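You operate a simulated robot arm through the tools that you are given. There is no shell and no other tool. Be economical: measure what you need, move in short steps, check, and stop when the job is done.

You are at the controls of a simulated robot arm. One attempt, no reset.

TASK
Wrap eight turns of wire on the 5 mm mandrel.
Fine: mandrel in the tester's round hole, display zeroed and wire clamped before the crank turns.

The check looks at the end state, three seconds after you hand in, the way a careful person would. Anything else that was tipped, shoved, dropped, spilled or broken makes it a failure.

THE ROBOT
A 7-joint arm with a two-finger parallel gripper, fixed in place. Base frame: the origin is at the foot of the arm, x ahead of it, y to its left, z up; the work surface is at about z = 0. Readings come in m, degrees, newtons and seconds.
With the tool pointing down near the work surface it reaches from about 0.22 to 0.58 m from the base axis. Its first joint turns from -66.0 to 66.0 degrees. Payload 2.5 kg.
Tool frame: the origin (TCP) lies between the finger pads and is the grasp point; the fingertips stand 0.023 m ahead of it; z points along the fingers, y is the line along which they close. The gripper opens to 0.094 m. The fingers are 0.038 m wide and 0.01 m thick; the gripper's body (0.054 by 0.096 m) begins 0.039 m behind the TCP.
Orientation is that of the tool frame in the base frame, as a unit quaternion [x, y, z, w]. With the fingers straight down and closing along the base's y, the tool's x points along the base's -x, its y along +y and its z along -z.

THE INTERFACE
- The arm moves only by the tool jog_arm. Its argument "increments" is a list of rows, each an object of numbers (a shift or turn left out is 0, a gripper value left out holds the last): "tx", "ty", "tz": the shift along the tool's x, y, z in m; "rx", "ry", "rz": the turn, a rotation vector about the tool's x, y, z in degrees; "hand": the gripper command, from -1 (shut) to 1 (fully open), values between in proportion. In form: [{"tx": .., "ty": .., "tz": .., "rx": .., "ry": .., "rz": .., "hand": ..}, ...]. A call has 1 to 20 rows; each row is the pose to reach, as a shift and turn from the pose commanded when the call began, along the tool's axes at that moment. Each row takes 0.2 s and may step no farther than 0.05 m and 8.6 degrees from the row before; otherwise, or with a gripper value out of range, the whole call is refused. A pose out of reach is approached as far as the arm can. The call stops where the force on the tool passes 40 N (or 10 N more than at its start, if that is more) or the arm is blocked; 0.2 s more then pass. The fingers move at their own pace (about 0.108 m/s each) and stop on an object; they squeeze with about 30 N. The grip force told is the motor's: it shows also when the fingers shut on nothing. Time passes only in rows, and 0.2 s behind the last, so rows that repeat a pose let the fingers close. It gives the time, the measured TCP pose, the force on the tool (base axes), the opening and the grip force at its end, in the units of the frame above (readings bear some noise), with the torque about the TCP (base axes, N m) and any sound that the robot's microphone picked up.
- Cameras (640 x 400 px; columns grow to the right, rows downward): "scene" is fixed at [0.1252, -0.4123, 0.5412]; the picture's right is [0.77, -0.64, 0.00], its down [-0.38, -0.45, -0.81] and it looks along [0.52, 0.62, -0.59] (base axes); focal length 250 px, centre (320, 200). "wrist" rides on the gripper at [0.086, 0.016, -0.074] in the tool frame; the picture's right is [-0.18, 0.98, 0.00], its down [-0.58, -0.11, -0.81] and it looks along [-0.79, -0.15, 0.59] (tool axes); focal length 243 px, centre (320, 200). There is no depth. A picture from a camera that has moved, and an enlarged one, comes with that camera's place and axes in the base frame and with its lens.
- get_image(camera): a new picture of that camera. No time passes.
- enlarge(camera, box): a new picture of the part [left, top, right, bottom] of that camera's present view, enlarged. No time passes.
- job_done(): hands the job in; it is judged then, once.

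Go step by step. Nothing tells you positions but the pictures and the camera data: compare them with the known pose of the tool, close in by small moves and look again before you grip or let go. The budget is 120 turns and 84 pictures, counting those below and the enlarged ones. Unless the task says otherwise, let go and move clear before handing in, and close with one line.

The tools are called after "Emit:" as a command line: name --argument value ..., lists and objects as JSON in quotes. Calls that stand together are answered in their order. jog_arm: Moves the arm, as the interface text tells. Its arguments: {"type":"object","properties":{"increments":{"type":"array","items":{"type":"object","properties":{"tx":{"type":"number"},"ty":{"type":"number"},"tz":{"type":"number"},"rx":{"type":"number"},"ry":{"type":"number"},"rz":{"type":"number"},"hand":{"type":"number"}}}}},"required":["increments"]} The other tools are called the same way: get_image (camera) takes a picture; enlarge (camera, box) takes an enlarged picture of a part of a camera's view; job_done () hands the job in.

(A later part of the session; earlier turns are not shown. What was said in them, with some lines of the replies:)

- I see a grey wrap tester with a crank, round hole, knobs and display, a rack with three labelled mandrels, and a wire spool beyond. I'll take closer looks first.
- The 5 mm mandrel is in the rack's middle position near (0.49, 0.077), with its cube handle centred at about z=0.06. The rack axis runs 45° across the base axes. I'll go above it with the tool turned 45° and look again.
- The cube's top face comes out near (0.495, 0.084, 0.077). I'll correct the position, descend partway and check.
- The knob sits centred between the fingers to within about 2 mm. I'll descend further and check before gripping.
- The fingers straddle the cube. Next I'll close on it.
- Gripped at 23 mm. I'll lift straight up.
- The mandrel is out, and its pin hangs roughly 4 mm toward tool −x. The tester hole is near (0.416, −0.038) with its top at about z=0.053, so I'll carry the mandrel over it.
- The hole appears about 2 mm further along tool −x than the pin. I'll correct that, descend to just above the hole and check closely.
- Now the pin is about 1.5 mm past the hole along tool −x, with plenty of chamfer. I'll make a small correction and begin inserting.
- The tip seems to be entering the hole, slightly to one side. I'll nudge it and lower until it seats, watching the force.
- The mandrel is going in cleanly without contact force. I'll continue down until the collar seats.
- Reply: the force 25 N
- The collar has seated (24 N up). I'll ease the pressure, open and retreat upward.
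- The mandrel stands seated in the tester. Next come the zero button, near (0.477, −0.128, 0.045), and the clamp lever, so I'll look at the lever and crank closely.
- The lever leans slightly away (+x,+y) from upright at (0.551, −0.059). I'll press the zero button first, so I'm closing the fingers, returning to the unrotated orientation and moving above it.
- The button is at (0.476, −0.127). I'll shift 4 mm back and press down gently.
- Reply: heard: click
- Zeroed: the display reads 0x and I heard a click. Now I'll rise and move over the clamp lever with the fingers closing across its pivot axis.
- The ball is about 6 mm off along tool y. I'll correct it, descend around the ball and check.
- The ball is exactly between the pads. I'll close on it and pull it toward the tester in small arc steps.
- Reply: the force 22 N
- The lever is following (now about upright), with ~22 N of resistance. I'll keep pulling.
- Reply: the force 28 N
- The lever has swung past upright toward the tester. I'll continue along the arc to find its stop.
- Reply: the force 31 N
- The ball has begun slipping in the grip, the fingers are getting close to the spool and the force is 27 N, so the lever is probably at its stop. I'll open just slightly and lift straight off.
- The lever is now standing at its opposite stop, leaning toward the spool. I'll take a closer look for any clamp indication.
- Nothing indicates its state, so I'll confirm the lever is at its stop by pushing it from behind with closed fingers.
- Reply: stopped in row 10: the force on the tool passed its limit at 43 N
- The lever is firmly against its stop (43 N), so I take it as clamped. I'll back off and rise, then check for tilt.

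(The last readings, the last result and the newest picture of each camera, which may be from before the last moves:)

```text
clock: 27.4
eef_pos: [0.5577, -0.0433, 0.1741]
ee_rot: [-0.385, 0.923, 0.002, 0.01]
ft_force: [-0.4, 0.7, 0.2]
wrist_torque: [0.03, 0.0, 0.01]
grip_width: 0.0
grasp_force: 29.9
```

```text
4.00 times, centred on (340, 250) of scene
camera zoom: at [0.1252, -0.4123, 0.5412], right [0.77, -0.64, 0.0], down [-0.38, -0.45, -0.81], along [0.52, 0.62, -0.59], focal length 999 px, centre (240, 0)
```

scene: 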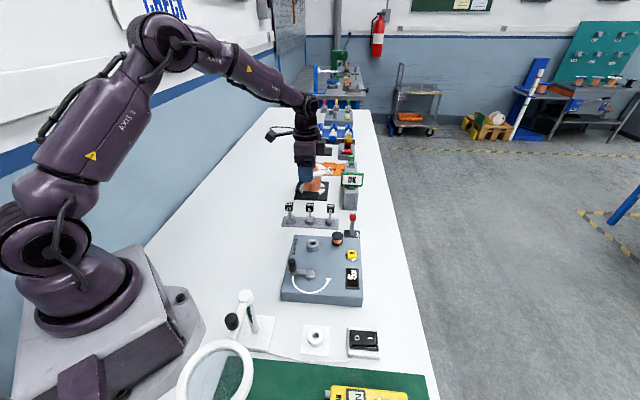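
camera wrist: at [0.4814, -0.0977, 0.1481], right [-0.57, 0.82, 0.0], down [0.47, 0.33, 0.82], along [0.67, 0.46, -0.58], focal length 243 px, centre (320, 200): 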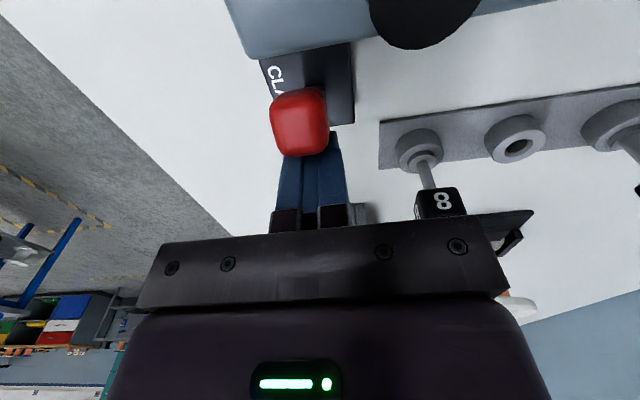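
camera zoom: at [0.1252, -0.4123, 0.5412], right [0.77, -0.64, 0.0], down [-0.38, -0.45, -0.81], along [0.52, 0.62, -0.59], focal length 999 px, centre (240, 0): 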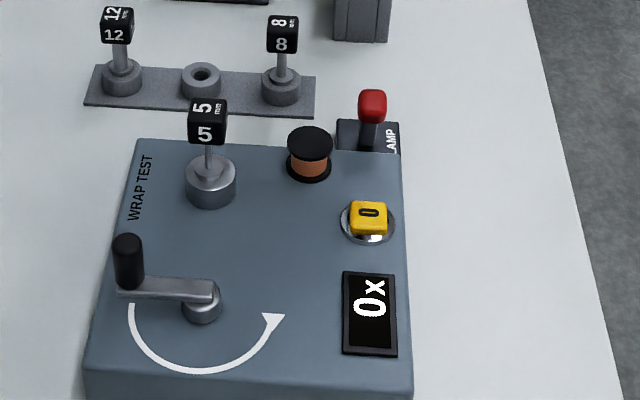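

The display shows 0x and the lever is thrown. Next is the crank: I'll go above its handle, near (0.323, −0.078), turned so the camera stays clear of the magnifier post.

Emit:
jog_arm --increments '[{"tx": 0.016, "ty": 0.012, "rz": 7.5, "hand": -1}, {"tx": 0.032, "ty": 0.024, "rz": 15}, {"tx": 0.048, "ty": 0.035, "rz": 22.5}, {"tx": 0.064, "ty": 0.047, "rz": 30}, {"tx": 0.08, "ty": 0.059, "rz": 37.5}, {"tx": 0.096, "ty": 0.071, "rz": 45}, {"tx": 0.112, "ty": 0.083, "rz": 52.5, "hand": 0.2}, {"tx": 0.128, "ty": 0.094, "rz": 60}, {"tx": 0.144, "ty": 0.106, "rz": 67.5}, {"tx": 0.16, "ty": 0.118, "rz": 75}, {"tx": 0.176, "ty": 0.13, "rz": 82.5}, {"tx": 0.191, "ty": 0.141, "rz": 90}, {"tx": 0.191, "ty": 0.141, "rz": 90}]'

Emit:
get_image --camera "wrist"

Emit:
enlarge --camera "scene" --box '[220, 200, 380, 320]'

```text
clock: 30.2
eef_pos: [0.323, -0.0796, 0.1711]
ee_rot: [0.382, 0.924, 0.007, 0.007]
ft_force: [-0.1, 0.0, -0.6]
wrist_torque: [-0.02, 0.0, 0.01]
grip_width: 0.0564
grasp_force: 0.1
```

```text
39 pictures are left
camera wrist: at [0.2738, -0.0068, 0.2461], right [0.82, 0.57, 0.02], down [0.32, -0.49, 0.81], along [0.47, -0.66, -0.59], focal length 243 px, centre (320, 200)
```

wrist: 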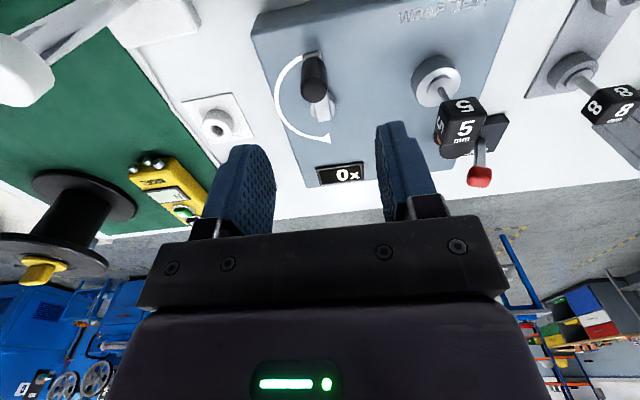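

```text
3.33 times, centred on (300, 260) of scene
camera zoom: at [0.1252, -0.4123, 0.5412], right [0.77, -0.64, 0.0], down [-0.38, -0.45, -0.81], along [0.52, 0.62, -0.59], focal length 832 px, centre (387, 0)
```

zoom: 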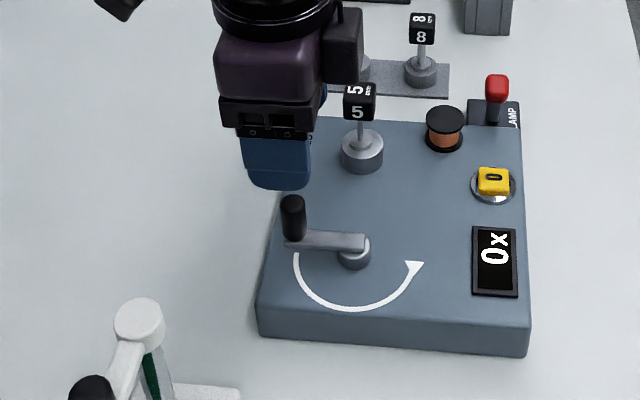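

The handle top is near (0.3235, −0.080, 0.092). I'll level the small tool tilt and take a close look at the crank to locate its pivot.

Emit:
jog_arm --increments '[{"rx": 1.05, "ry": 0.43, "rz": 0.1}, {"rx": 1.05, "ry": 0.43, "rz": 0.1, "tz": 0.03}, {"rx": 1.05, "ry": 0.43, "rz": 0.1, "tz": 0.03}]'

Emit:
enlarge --camera "wrist" --box '[240, 50, 400, 200]'

Emit:
enlarge --camera "scene" --box '[275, 235, 347, 295]'

```text
clock: 31.0
eef_pos: [0.3238, -0.0818, 0.1408]
ee_rot: [0.381, 0.925, 0.0, 0.0]
ft_force: [0.9, 0.2, 0.1]
wrist_torque: [0.03, -0.01, 0.03]
grip_width: 0.0563
grasp_force: 0.1
```

```text
2.67 times, centred on (320, 125) of wrist
camera zoom: at [0.2755, -0.0078, 0.2161], right [0.82, 0.57, 0.0], down [0.34, -0.49, 0.81], along [0.46, -0.66, -0.59], focal length 647 px, centre (320, 400)
```

zoom: 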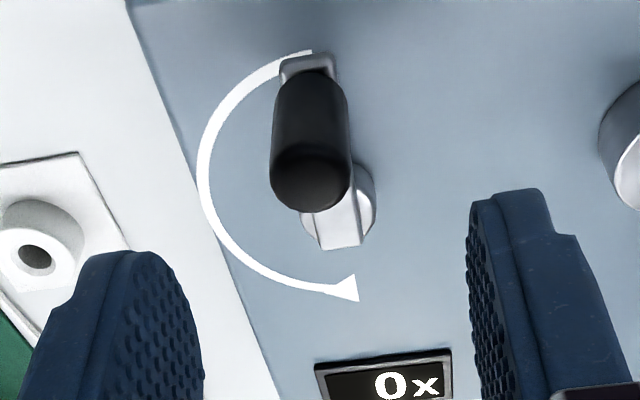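

```text
6.67 times, centred on (311, 265) of scene
camera zoom: at [0.1252, -0.4123, 0.5412], right [0.77, -0.64, 0.0], down [-0.38, -0.45, -0.81], along [0.52, 0.62, -0.59], focal length 1665 px, centre (380, -233)
```

zoom: 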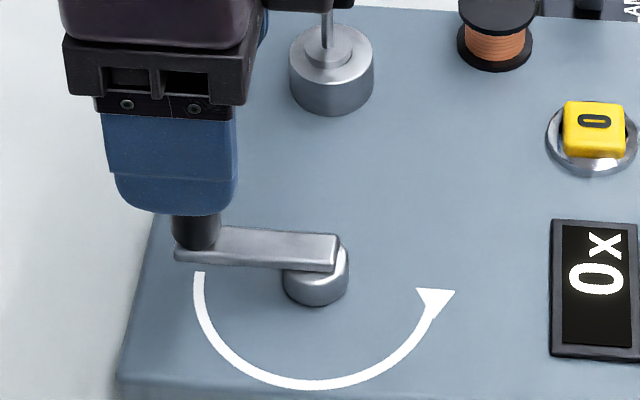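

The handle is centred between the fingers and I estimate the pivot at (0.352, −0.108) with radius 0.04 m. I'll descend and grip the handle.

Emit:
jog_arm --increments '[{"tz": 0.025}, {"tz": 0.045}, {"tz": 0.057}, {"tz": 0.057, "hand": -1}, {"tz": 0.057, "hand": -1}, {"tz": 0.057, "hand": -1}, {"tz": 0.057, "hand": -1}]'

Emit:
enlarge --camera "scene" --box '[275, 235, 347, 295]'

Emit:
enlarge --camera "wrist" --box '[240, 50, 400, 200]'

```text
clock: 32.6
eef_pos: [0.3224, -0.0825, 0.0832]
ee_rot: [0.382, 0.924, -0.002, -0.002]
ft_force: [-8.8, -9.5, -4.3]
wrist_torque: [0.57, -0.57, -0.15]
grip_width: 0.0178
grasp_force: 45.0
```

```text
6.67 times, centred on (311, 265) of scene
camera zoom: at [0.1252, -0.4123, 0.5412], right [0.77, -0.64, 0.0], down [-0.38, -0.45, -0.81], along [0.52, 0.62, -0.59], focal length 1665 px, centre (380, -233)
```

zoom: 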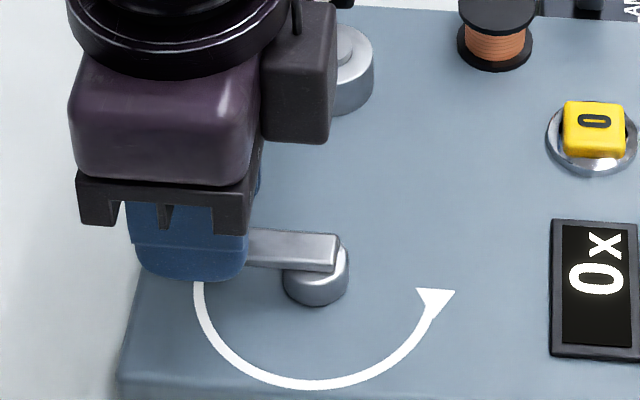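

```text
2.67 times, centred on (320, 125) of wrist
camera zoom: at [0.2734, -0.0071, 0.1589], right [0.82, 0.57, 0.0], down [0.34, -0.49, 0.81], along [0.45, -0.67, -0.59], focal length 647 px, centre (320, 400)
```

zoom: 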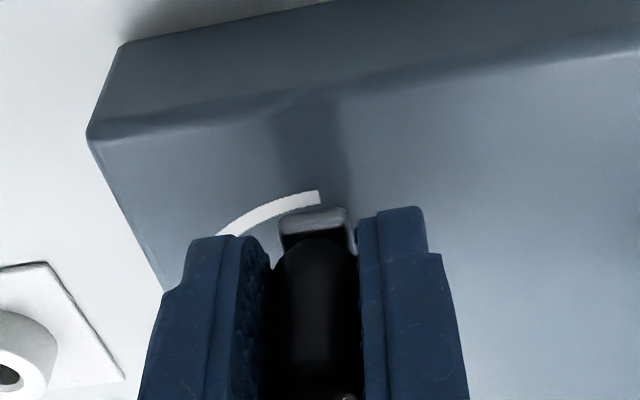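

I have the handle (17.8 mm), with a slight side load. I'll turn the crank counter-clockwise about 30° as a trial to refine the pivot from the forces.

Emit:
jog_arm --increments '[{"tx": -0.0003, "ty": -0.0035}, {"tx": -0.0011, "ty": -0.0075}, {"tx": -0.0034, "ty": -0.014}, {"tx": -0.0067, "ty": -0.0205}, {"tx": -0.0067, "ty": -0.0205}]'

Emit:
enlarge --camera "scene" --box '[275, 235, 371, 295]'

```text
clock: 33.7
eef_pos: [0.3154, -0.0986, 0.0835]
ee_rot: [0.38, 0.925, 0.001, 0.0]
ft_force: [-1.7, 2.3, 2.5]
wrist_torque: [-0.77, -0.21, 0.09]
grip_width: 0.0163
grasp_force: 45.2
stopped in row 5: the force on the tool passed its limit at 42 N (the readings are from after the stop); the commanded pose is now the measured one
```

```text
6.67 times, centred on (323, 265) of scene
camera zoom: at [0.1252, -0.4123, 0.5412], right [0.77, -0.64, 0.0], down [-0.38, -0.45, -0.81], along [0.52, 0.62, -0.59], focal length 1665 px, centre (300, -233)
```

zoom: 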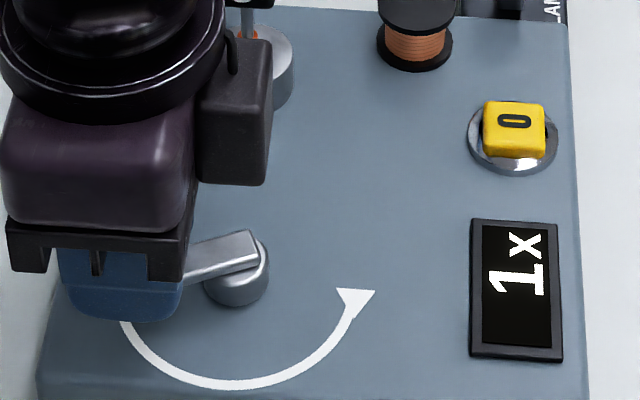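

The crank turned and the display already reads 1x. The force limit tripped at 42 N, so I'll check how the handle sits in the grip before refining the circle.

Emit:
get_image --camera "wrist"

Emit:
enlarge --camera "wrist" --box '[260, 100, 380, 220]'

```text
32 pictures are left
camera wrist: at [0.2656, -0.0248, 0.1599], right [0.82, 0.57, 0.0], down [0.34, -0.49, 0.81], along [0.46, -0.66, -0.59], focal length 243 px, centre (320, 200)
```

wrist: 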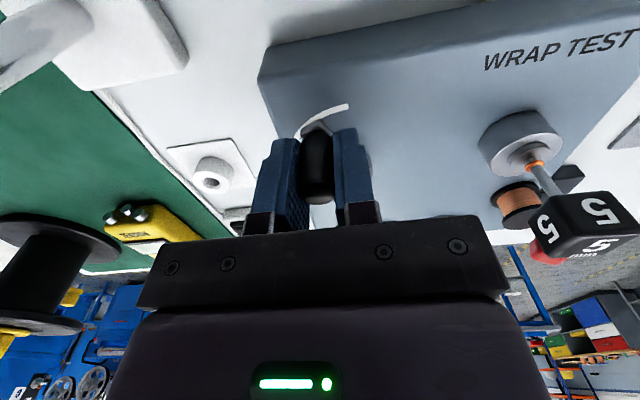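

```text
3.33 times, centred on (320, 160) of wrist
camera zoom: at [0.2656, -0.0248, 0.1599], right [0.82, 0.57, 0.0], down [0.34, -0.49, 0.81], along [0.46, -0.66, -0.59], focal length 809 px, centre (320, 333)
```

zoom: 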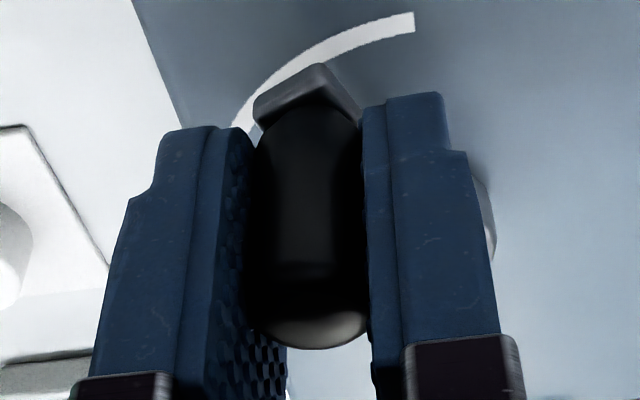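

The handle is centred in the grip and wire has begun on the mandrel. I refined the pivot to (0.354, −0.1065) with r=0.0392, and I'll turn another 40° while watching the force.

Emit:
jog_arm --increments '[{"tx": -0.002, "ty": -0.0028}, {"tx": -0.0042, "ty": -0.0054}, {"tx": -0.0094, "ty": -0.0099}, {"tx": -0.0152, "ty": -0.0135}, {"tx": -0.0215, "ty": -0.016}]'

```text
clock: 34.4
eef_pos: [0.3146, -0.1007, 0.0833]
ee_rot: [0.373, 0.928, 0.004, -0.002]
ft_force: [-1.6, 2.3, 2.3]
wrist_torque: [-0.44, 0.16, 0.08]
grip_width: 0.0162
grasp_force: 44.8
stopped in row 3: the force on the tool passed its limit at 44 N (the readings are from after the stop); the commanded pose is now the measured one
```

It blocked right away, most likely because the fingertips are catching the crank arm as it swings beneath them. I'll release, rise 10 mm, level the tool and grip the handle higher.

Emit:
jog_arm --increments '[{"hand": -0.3}, {"hand": -0.3}, {"tz": -0.005, "rx": 0.33, "ry": -0.38, "rz": 1.24, "hand": -0.3}, {"tz": -0.01, "rx": 0.33, "ry": -0.38, "rz": 1.24, "hand": -0.3}, {"tz": -0.01, "rx": 0.33, "ry": -0.38, "rz": 1.24, "hand": -0.3}]'

Emit:
enlarge --camera "wrist" --box '[240, 80, 400, 220]'

Emit:
enlarge --camera "scene" --box '[275, 235, 371, 295]'

```text
clock: 35.6
eef_pos: [0.3142, -0.0992, 0.0943]
ee_rot: [0.385, 0.923, 0.0, -0.002]
ft_force: [-0.9, 0.5, 0.2]
wrist_torque: [0.01, 0.02, 0.0]
grip_width: 0.0329
grasp_force: 0.0
```

```text
2.86 times, centred on (320, 150) of wrist
camera zoom: at [0.2663, -0.0269, 0.1697], right [0.83, 0.56, 0.0], down [0.33, -0.49, 0.81], along [0.45, -0.67, -0.59], focal length 693 px, centre (320, 343)
```

zoom: 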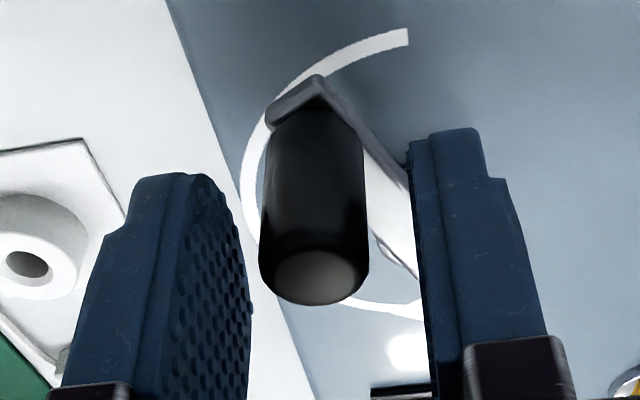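

```text
6.67 times, centred on (323, 265) of scene
camera zoom: at [0.1252, -0.4123, 0.5412], right [0.77, -0.64, 0.0], down [-0.38, -0.45, -0.81], along [0.52, 0.62, -0.59], focal length 1665 px, centre (300, -233)
```

zoom: 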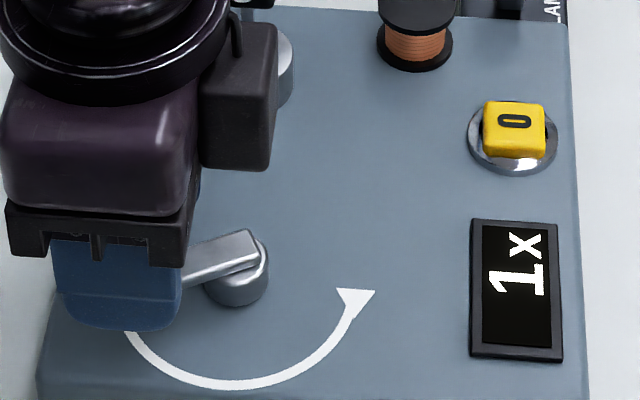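

With the fingers higher, the handle is centred and the tips should clear the crank arm. I'll re-grip and turn 40°.

Emit:
jog_arm --increments '[{"hand": -1}, {"hand": -1}, {"hand": -1}, {"tx": -0.0021, "ty": -0.0027}, {"tx": -0.0044, "ty": -0.0053}, {"tx": -0.0097, "ty": -0.0097}, {"tx": -0.0157, "ty": -0.0132}, {"tx": -0.0222, "ty": -0.0155}]'

```text
clock: 37.4
eef_pos: [0.3183, -0.1284, 0.0934]
ee_rot: [0.386, 0.922, -0.001, 0.0]
ft_force: [-11.5, -1.4, 17.6]
wrist_torque: [0.35, -0.22, 0.15]
grip_width: 0.0167
grasp_force: 45.4
```

That worked and the crank moved smoothly. The forces suggest the pivot at (0.356, −0.108) with r=0.0425, so I'll continue 60°.

Emit:
jog_arm --increments '[{"tx": -0.008, "ty": -0.0032, "tz": -0.001}, {"tx": -0.0154, "ty": -0.0036, "tz": -0.001}, {"tx": -0.0227, "ty": -0.0027, "tz": -0.001}, {"tx": -0.0298, "ty": -0.0005, "tz": -0.001}, {"tx": -0.0364, "ty": 0.0029, "tz": -0.001}, {"tx": -0.0423, "ty": 0.0073, "tz": -0.001}]'

Emit:
enlarge --camera "scene" --box '[275, 235, 371, 295]'

```text
clock: 38.4
eef_pos: [0.3319, -0.1509, 0.0944]
ee_rot: [0.388, 0.922, -0.004, -0.007]
ft_force: [0.1, -1.5, -1.2]
wrist_torque: [0.64, -0.33, -0.03]
grip_width: 0.0178
grasp_force: 45.4
stopped in row 4: the force on the tool passed its limit at 42 N (the readings are from after the stop); the commanded pose is now the measured one
```

```text
6.67 times, centred on (323, 265) of scene
camera zoom: at [0.1253, -0.4122, 0.5412], right [0.77, -0.64, 0.0], down [-0.38, -0.45, -0.81], along [0.52, 0.62, -0.59], focal length 1665 px, centre (300, -233)
```

zoom: 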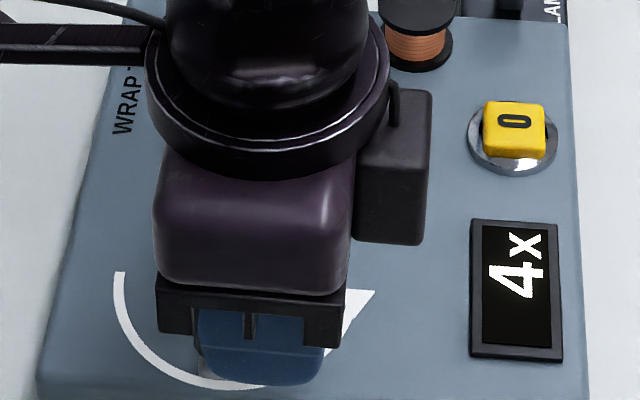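

The display reads 4x after about 100°, so the crank is geared and 8x should come near 180–200°. I'll check the handle in the grip, since the force limit tripped again.

Emit:
get_image --camera "wrist"

```text
27 pictures are left
camera wrist: at [0.2855, -0.0764, 0.1693], right [0.83, 0.55, -0.01], down [0.34, -0.49, 0.8], along [0.44, -0.67, -0.6], focal length 243 px, centre (320, 200)
```

wrist: 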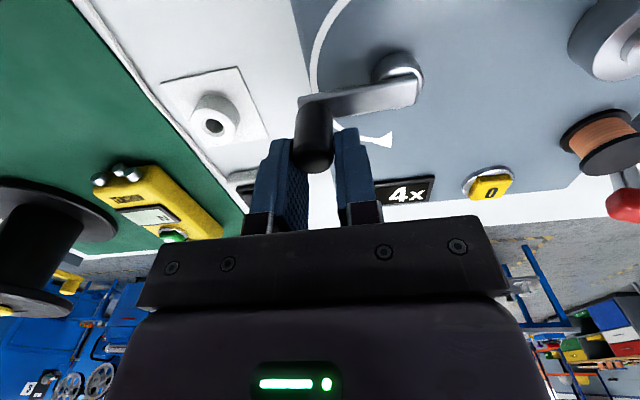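

The handle slid about 14 mm in the grip because the crank now moves along the fingers rather than across them. I'll release, rise, and come back turned 90° so the fingers push squarely.

Emit:
jog_arm --increments '[{"hand": 0.0}, {"hand": 0.0}, {"tz": -0.02, "rx": -0.73, "ry": -0.57, "rz": -0.62, "hand": 0.0}, {"tz": -0.06, "rx": -0.73, "ry": -0.57, "rz": -0.62}, {"tz": -0.06, "rx": -0.73, "ry": -0.57, "rz": -0.62}]'

```text
clock: 39.5
eef_pos: [0.3317, -0.1509, 0.1551]
ee_rot: [0.383, 0.924, 0.0, 0.002]
ft_force: [-0.3, 1.0, -0.4]
wrist_torque: [0.01, 0.02, -0.02]
grip_width: 0.0469
grasp_force: 0.1
```

Clear of the handle, I'll rotate the tool 90° and centre it above the handle.

Emit:
jog_arm --increments '[{"tx": 0.0014, "rz": -7.5}, {"tx": 0.0028, "rz": -15}, {"tx": 0.0042, "rz": -22.5}, {"tx": 0.0056, "rz": -30}, {"tx": 0.007, "rz": -37.5}, {"tx": 0.0084, "rz": -45}, {"tx": 0.0098, "rz": -52.5}, {"tx": 0.0112, "rz": -60}, {"tx": 0.0126, "rz": -67.5}, {"tx": 0.014, "rz": -75}, {"tx": 0.0154, "ty": 0.001, "rz": -82.5}, {"tx": 0.0163, "ty": 0.0012, "rz": -90}, {"tx": 0.0163, "ty": 0.0012, "rz": -90}]'

Emit:
get_image --camera "wrist"

Emit:
enlarge --camera "scene" --box '[215, 220, 375, 330]'

```text
clock: 42.4
eef_pos: [0.3217, -0.1386, 0.1535]
ee_rot: [-0.383, 0.924, -0.002, 0.001]
ft_force: [-0.3, -0.2, -0.1]
wrist_torque: [-0.02, -0.02, 0.01]
grip_width: 0.0469
grasp_force: 0.0
```

```text
26 pictures are left
camera wrist: at [0.2503, -0.1866, 0.2286], right [-0.57, 0.82, 0.0], down [0.48, 0.34, 0.81], along [0.67, 0.46, -0.59], focal length 243 px, centre (320, 200)
```

wrist: 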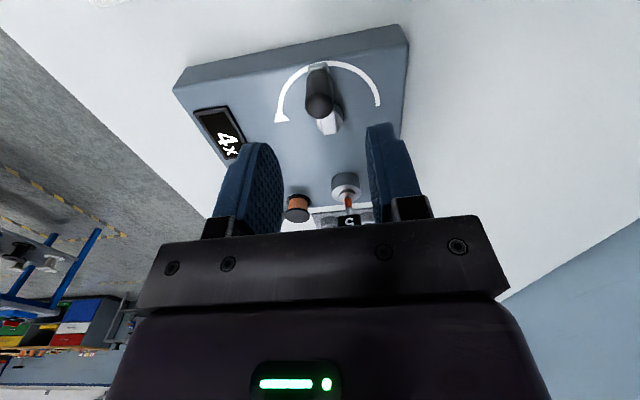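

```text
3.64 times, centred on (295, 275) of scene
camera zoom: at [0.1252, -0.4123, 0.5412], right [0.77, -0.64, 0.0], down [-0.38, -0.45, -0.81], along [0.52, 0.62, -0.59], focal length 908 px, centre (411, -73)
```

zoom: 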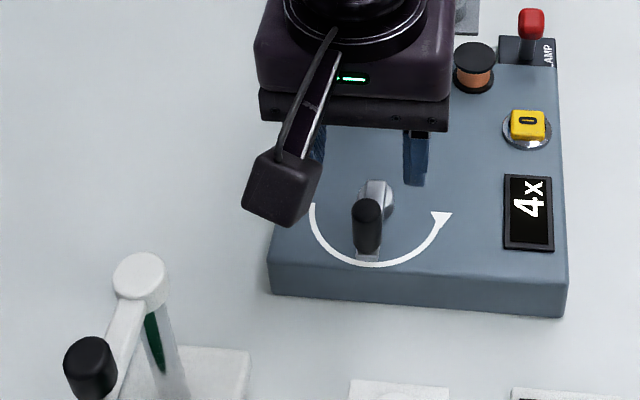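

The crank is at mid-arc with 4x, so the arrowhead end should be 8 turns. I'll enlarge to locate the handle, pivot and arc precisely.

Emit:
enlarge --camera "wrist" --box '[260, 40, 400, 140]'

```text
4.00 times, centred on (330, 90) of wrist
camera zoom: at [0.2503, -0.1866, 0.2286], right [-0.57, 0.82, 0.0], down [0.48, 0.34, 0.81], along [0.67, 0.46, -0.59], focal length 970 px, centre (280, 640)
```

zoom: 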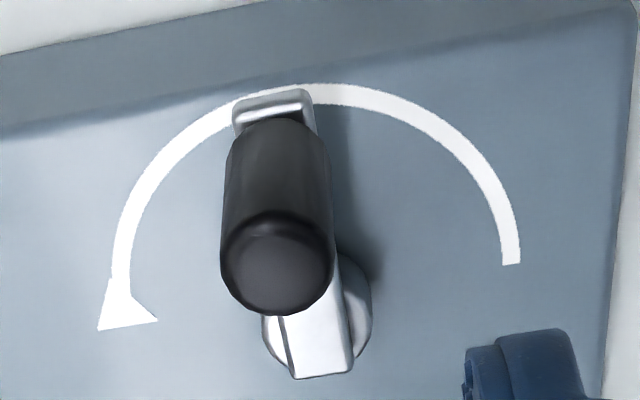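

The arc spans exactly 180° about (0.353, −0.108) with r≈0.0424. The handle is at 90° (4x), so the arrow tip is 8 turns. I'll descend, re-grip and turn the next 30° with the tool rotating along.

Emit:
jog_arm --increments '[{"tx": -0.0012, "ty": -0.0005, "tz": 0.03}, {"tx": -0.0012, "ty": -0.0005, "tz": 0.058}, {"tx": -0.0012, "ty": -0.0005, "tz": 0.058, "hand": -1}, {"tx": -0.0012, "ty": -0.0005, "tz": 0.058, "hand": -1}, {"tx": -0.0012, "ty": -0.0005, "tz": 0.058, "hand": -1}, {"tx": -0.0012, "ty": -0.0005, "tz": 0.058, "hand": -1}]'

Emit:
jog_arm --increments '[{"tx": -0.0001, "ty": -0.0037, "rz": -3}, {"tx": -0.0006, "ty": -0.0074, "rz": -6}, {"tx": -0.0014, "ty": -0.011, "rz": -9}, {"tx": -0.0026, "ty": -0.0145, "rz": -12}, {"tx": -0.004, "ty": -0.0179, "rz": -15}, {"tx": -0.0057, "ty": -0.0212, "rz": -18}]'

Emit:
enlarge --camera "scene" --box '[265, 215, 375, 305]'

Emit:
get_image --camera "wrist"

```text
clock: 43.8
eef_pos: [0.3217, -0.1378, 0.0957]
ee_rot: [-0.383, 0.924, -0.002, 0.001]
ft_force: [1.9, -1.0, -3.5]
wrist_torque: [0.37, 0.41, -0.14]
grip_width: 0.0176
grasp_force: 45.2
```

```text
clock: 45.1
eef_pos: [0.3422, -0.1491, 0.0955]
ee_rot: [-0.522, 0.853, -0.002, 0.001]
ft_force: [-2.7, 1.0, 4.5]
wrist_torque: [0.04, 0.54, 0.12]
grip_width: 0.017
grasp_force: 45.0
```

```text
4.44 times, centred on (320, 260) of scene
camera zoom: at [0.1252, -0.4122, 0.5412], right [0.77, -0.64, 0.0], down [-0.38, -0.45, -0.81], along [0.52, 0.62, -0.59], focal length 1110 px, centre (320, -67)
```

zoom: 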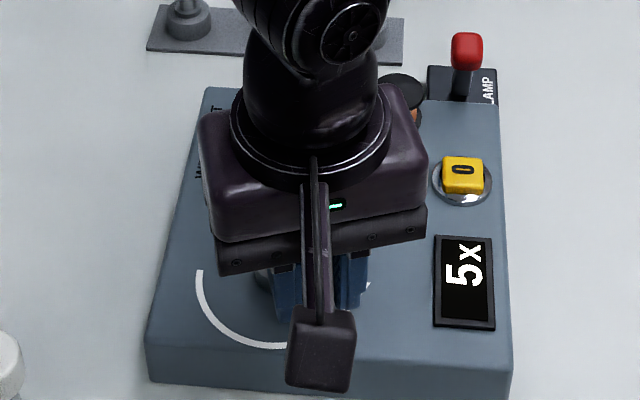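

```text
22 pictures are left
camera wrist: at [0.2895, -0.2176, 0.1702], right [-0.79, 0.61, 0.0], down [0.36, 0.47, 0.81], along [0.49, 0.64, -0.59], focal length 243 px, centre (320, 200)
```

wrist: 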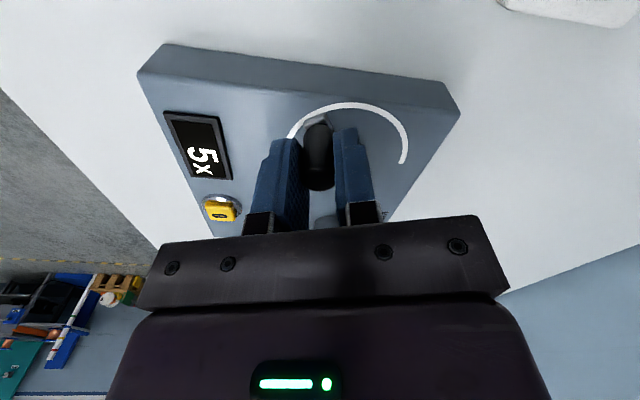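

Smooth now: 5x with near-zero force. I'll continue 45° to φ=300.

Emit:
jog_arm --increments '[{"tx": -0.001, "ty": -0.0036, "rz": -3.5}, {"tx": -0.0022, "ty": -0.0071, "rz": -7}, {"tx": -0.0037, "ty": -0.0104, "rz": -10.5}, {"tx": -0.0055, "ty": -0.0137, "rz": -14}, {"tx": -0.0076, "ty": -0.0167, "rz": -17.5}, {"tx": -0.01, "ty": -0.0196, "rz": -21}, {"tx": -0.0126, "ty": -0.0222, "rz": -24.5}, {"tx": -0.0154, "ty": -0.0246, "rz": -28}, {"tx": -0.0184, "ty": -0.0268, "rz": -31.5}]'

Emit:
enlarge --camera "scene" --box '[265, 215, 375, 305]'

Emit:
get_image --camera "wrist"

```text
clock: 47.1
eef_pos: [0.3759, -0.1441, 0.0944]
ee_rot: [0.735, -0.678, 0.0, -0.001]
ft_force: [-13.5, 2.6, -5.7]
wrist_torque: [-0.6, 0.5, 0.41]
grip_width: 0.017
grasp_force: 45.0
```

```text
4.44 times, centred on (320, 260) of scene
camera zoom: at [0.1253, -0.4123, 0.5412], right [0.77, -0.64, 0.0], down [-0.38, -0.45, -0.81], along [0.52, 0.62, -0.59], focal length 1110 px, centre (320, -67)
```

zoom: 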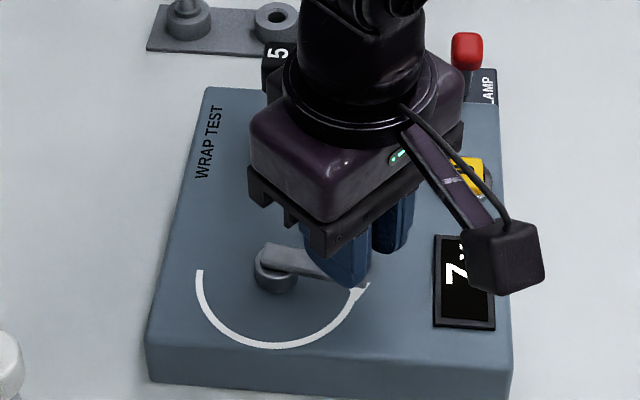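

```text
20 pictures are left
camera wrist: at [0.3666, -0.2304, 0.1704], right [-0.99, 0.1, 0.0], down [0.06, 0.59, 0.81], along [0.08, 0.8, -0.59], focal length 243 px, centre (320, 200)
```

wrist: 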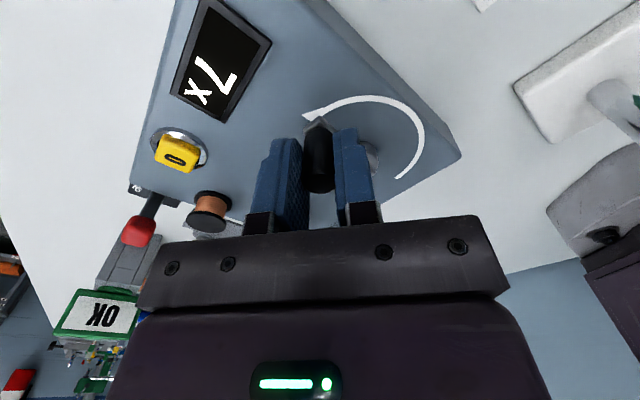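

It shows 7x at about 167°. I'll go on gently to φ≈315, the arrow tip.

Emit:
jog_arm --increments '[{"tx": -0.0018, "ty": -0.0032, "rz": -3.5}, {"tx": -0.0038, "ty": -0.0063, "rz": -7}, {"tx": -0.0051, "ty": -0.0081, "rz": -9}, {"tx": -0.0061, "ty": -0.0092, "rz": -10}, {"tx": -0.0061, "ty": -0.0092, "rz": -10}]'

Emit:
get_image --camera "wrist"

```text
clock: 48.4
eef_pos: [0.3786, -0.1394, 0.0958]
ee_rot: [0.79, -0.613, -0.004, 0.004]
ft_force: [-32.8, -10.6, 1.9]
wrist_torque: [1.05, -0.13, 0.16]
grip_width: 0.0171
grasp_force: 45.1
```

```text
19 pictures are left
camera wrist: at [0.3881, -0.2257, 0.1705], right [-1.0, -0.07, 0.01], down [-0.03, 0.59, 0.8], along [-0.06, 0.8, -0.59], focal length 243 px, centre (320, 200)
```

wrist: 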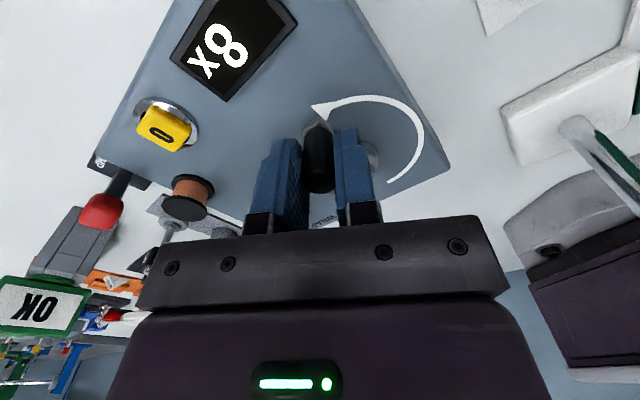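

The display reads 8x, with tangential resistance rising as if at a stop. I'll release, lift clear and inspect the crank and display.

Emit:
jog_arm --increments '[{"hand": -0.3}, {"hand": -0.2}, {"hand": 0.0}, {"tz": -0.03, "hand": 0.0}, {"tz": -0.07, "hand": 0.0}, {"tz": -0.1, "hand": 0.0}, {"tz": -0.1, "hand": 0.0}]'

Emit:
get_image --camera "wrist"

Emit:
enlarge --camera "scene" --box '[265, 215, 375, 305]'

```text
clock: 50.0
eef_pos: [0.3844, -0.1388, 0.1976]
ee_rot: [0.791, -0.612, 0.002, -0.001]
ft_force: [0.0, 0.5, 0.3]
wrist_torque: [0.01, -0.01, 0.0]
grip_width: 0.0469
grasp_force: 0.1
```

```text
18 pictures are left
camera wrist: at [0.3908, -0.2239, 0.2729], right [-1.0, -0.07, 0.0], down [-0.04, 0.59, 0.81], along [-0.05, 0.8, -0.59], focal length 243 px, centre (320, 200)
```

wrist: 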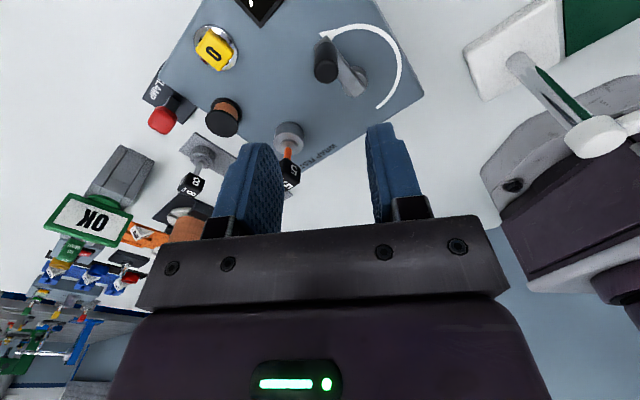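

```text
4.44 times, centred on (320, 260) of scene
camera zoom: at [0.1252, -0.4122, 0.5412], right [0.77, -0.64, 0.0], down [-0.38, -0.45, -0.81], along [0.52, 0.62, -0.59], focal length 1110 px, centre (320, -67)
```

zoom: 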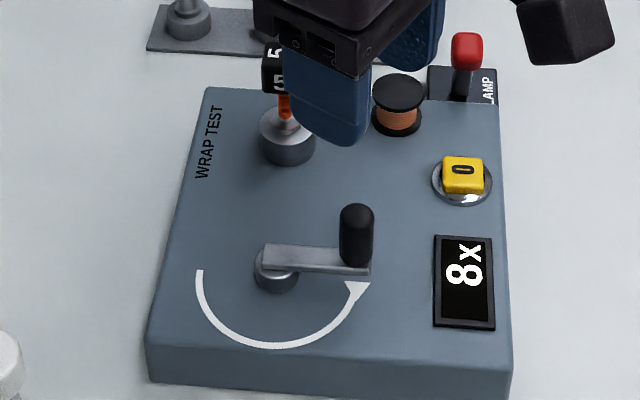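

The crank rests at the arrow tip, a full 180° from its start, with 8x on the display and wire on the mandrel. I'll retreat higher and do a final check.

Emit:
jog_arm --increments '[{"tz": -0.04}, {"tz": -0.08}, {"tz": -0.12}, {"tz": -0.12}]'

Emit:
enlarge --camera "scene" --box '[270, 190, 380, 300]'

Emit:
get_image --camera "scene"

```text
clock: 51.0
eef_pos: [0.3815, -0.1386, 0.3165]
ee_rot: [0.791, -0.612, 0.002, -0.001]
ft_force: [0.9, 0.2, 0.2]
wrist_torque: [-0.03, 0.02, -0.01]
grip_width: 0.047
grasp_force: 0.0
```

```text
3.64 times, centred on (325, 245) of scene
camera zoom: at [0.1252, -0.4122, 0.5412], right [0.77, -0.64, 0.0], down [-0.38, -0.45, -0.81], along [0.52, 0.62, -0.59], focal length 908 px, centre (302, 36)
```

zoom: 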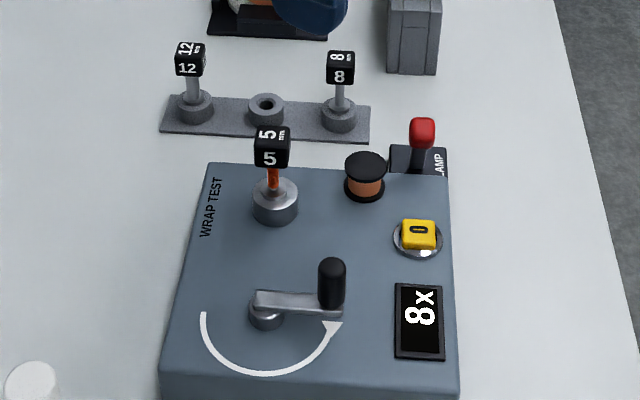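

```text
15 pictures are left
```

scene: 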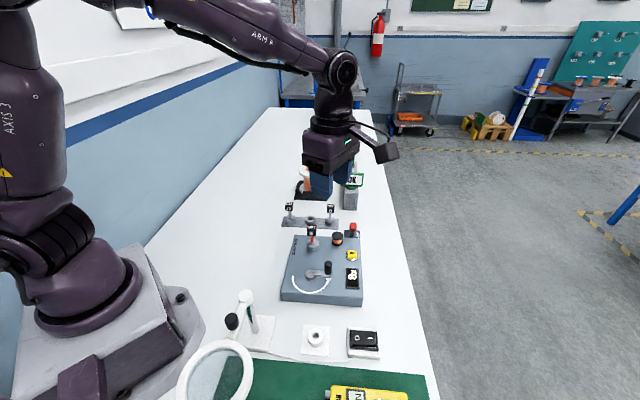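

The 5 mm mandrel is seated with wire on it, the clamp is thrown, the display shows 8x, and nothing else looks disturbed. The arm is clear, so I'm handing in.

Emit:
job_done

```text
The job is handed in.
```

The job is handed in with the tester's display reading 8x and wire on the 5 mm mandrel, which is seated in the round hole. I zeroed the display and threw the clamp lever before turning the crank. The tester gives no indication that the wire is clamped, so I went by the lever reaching its stop.
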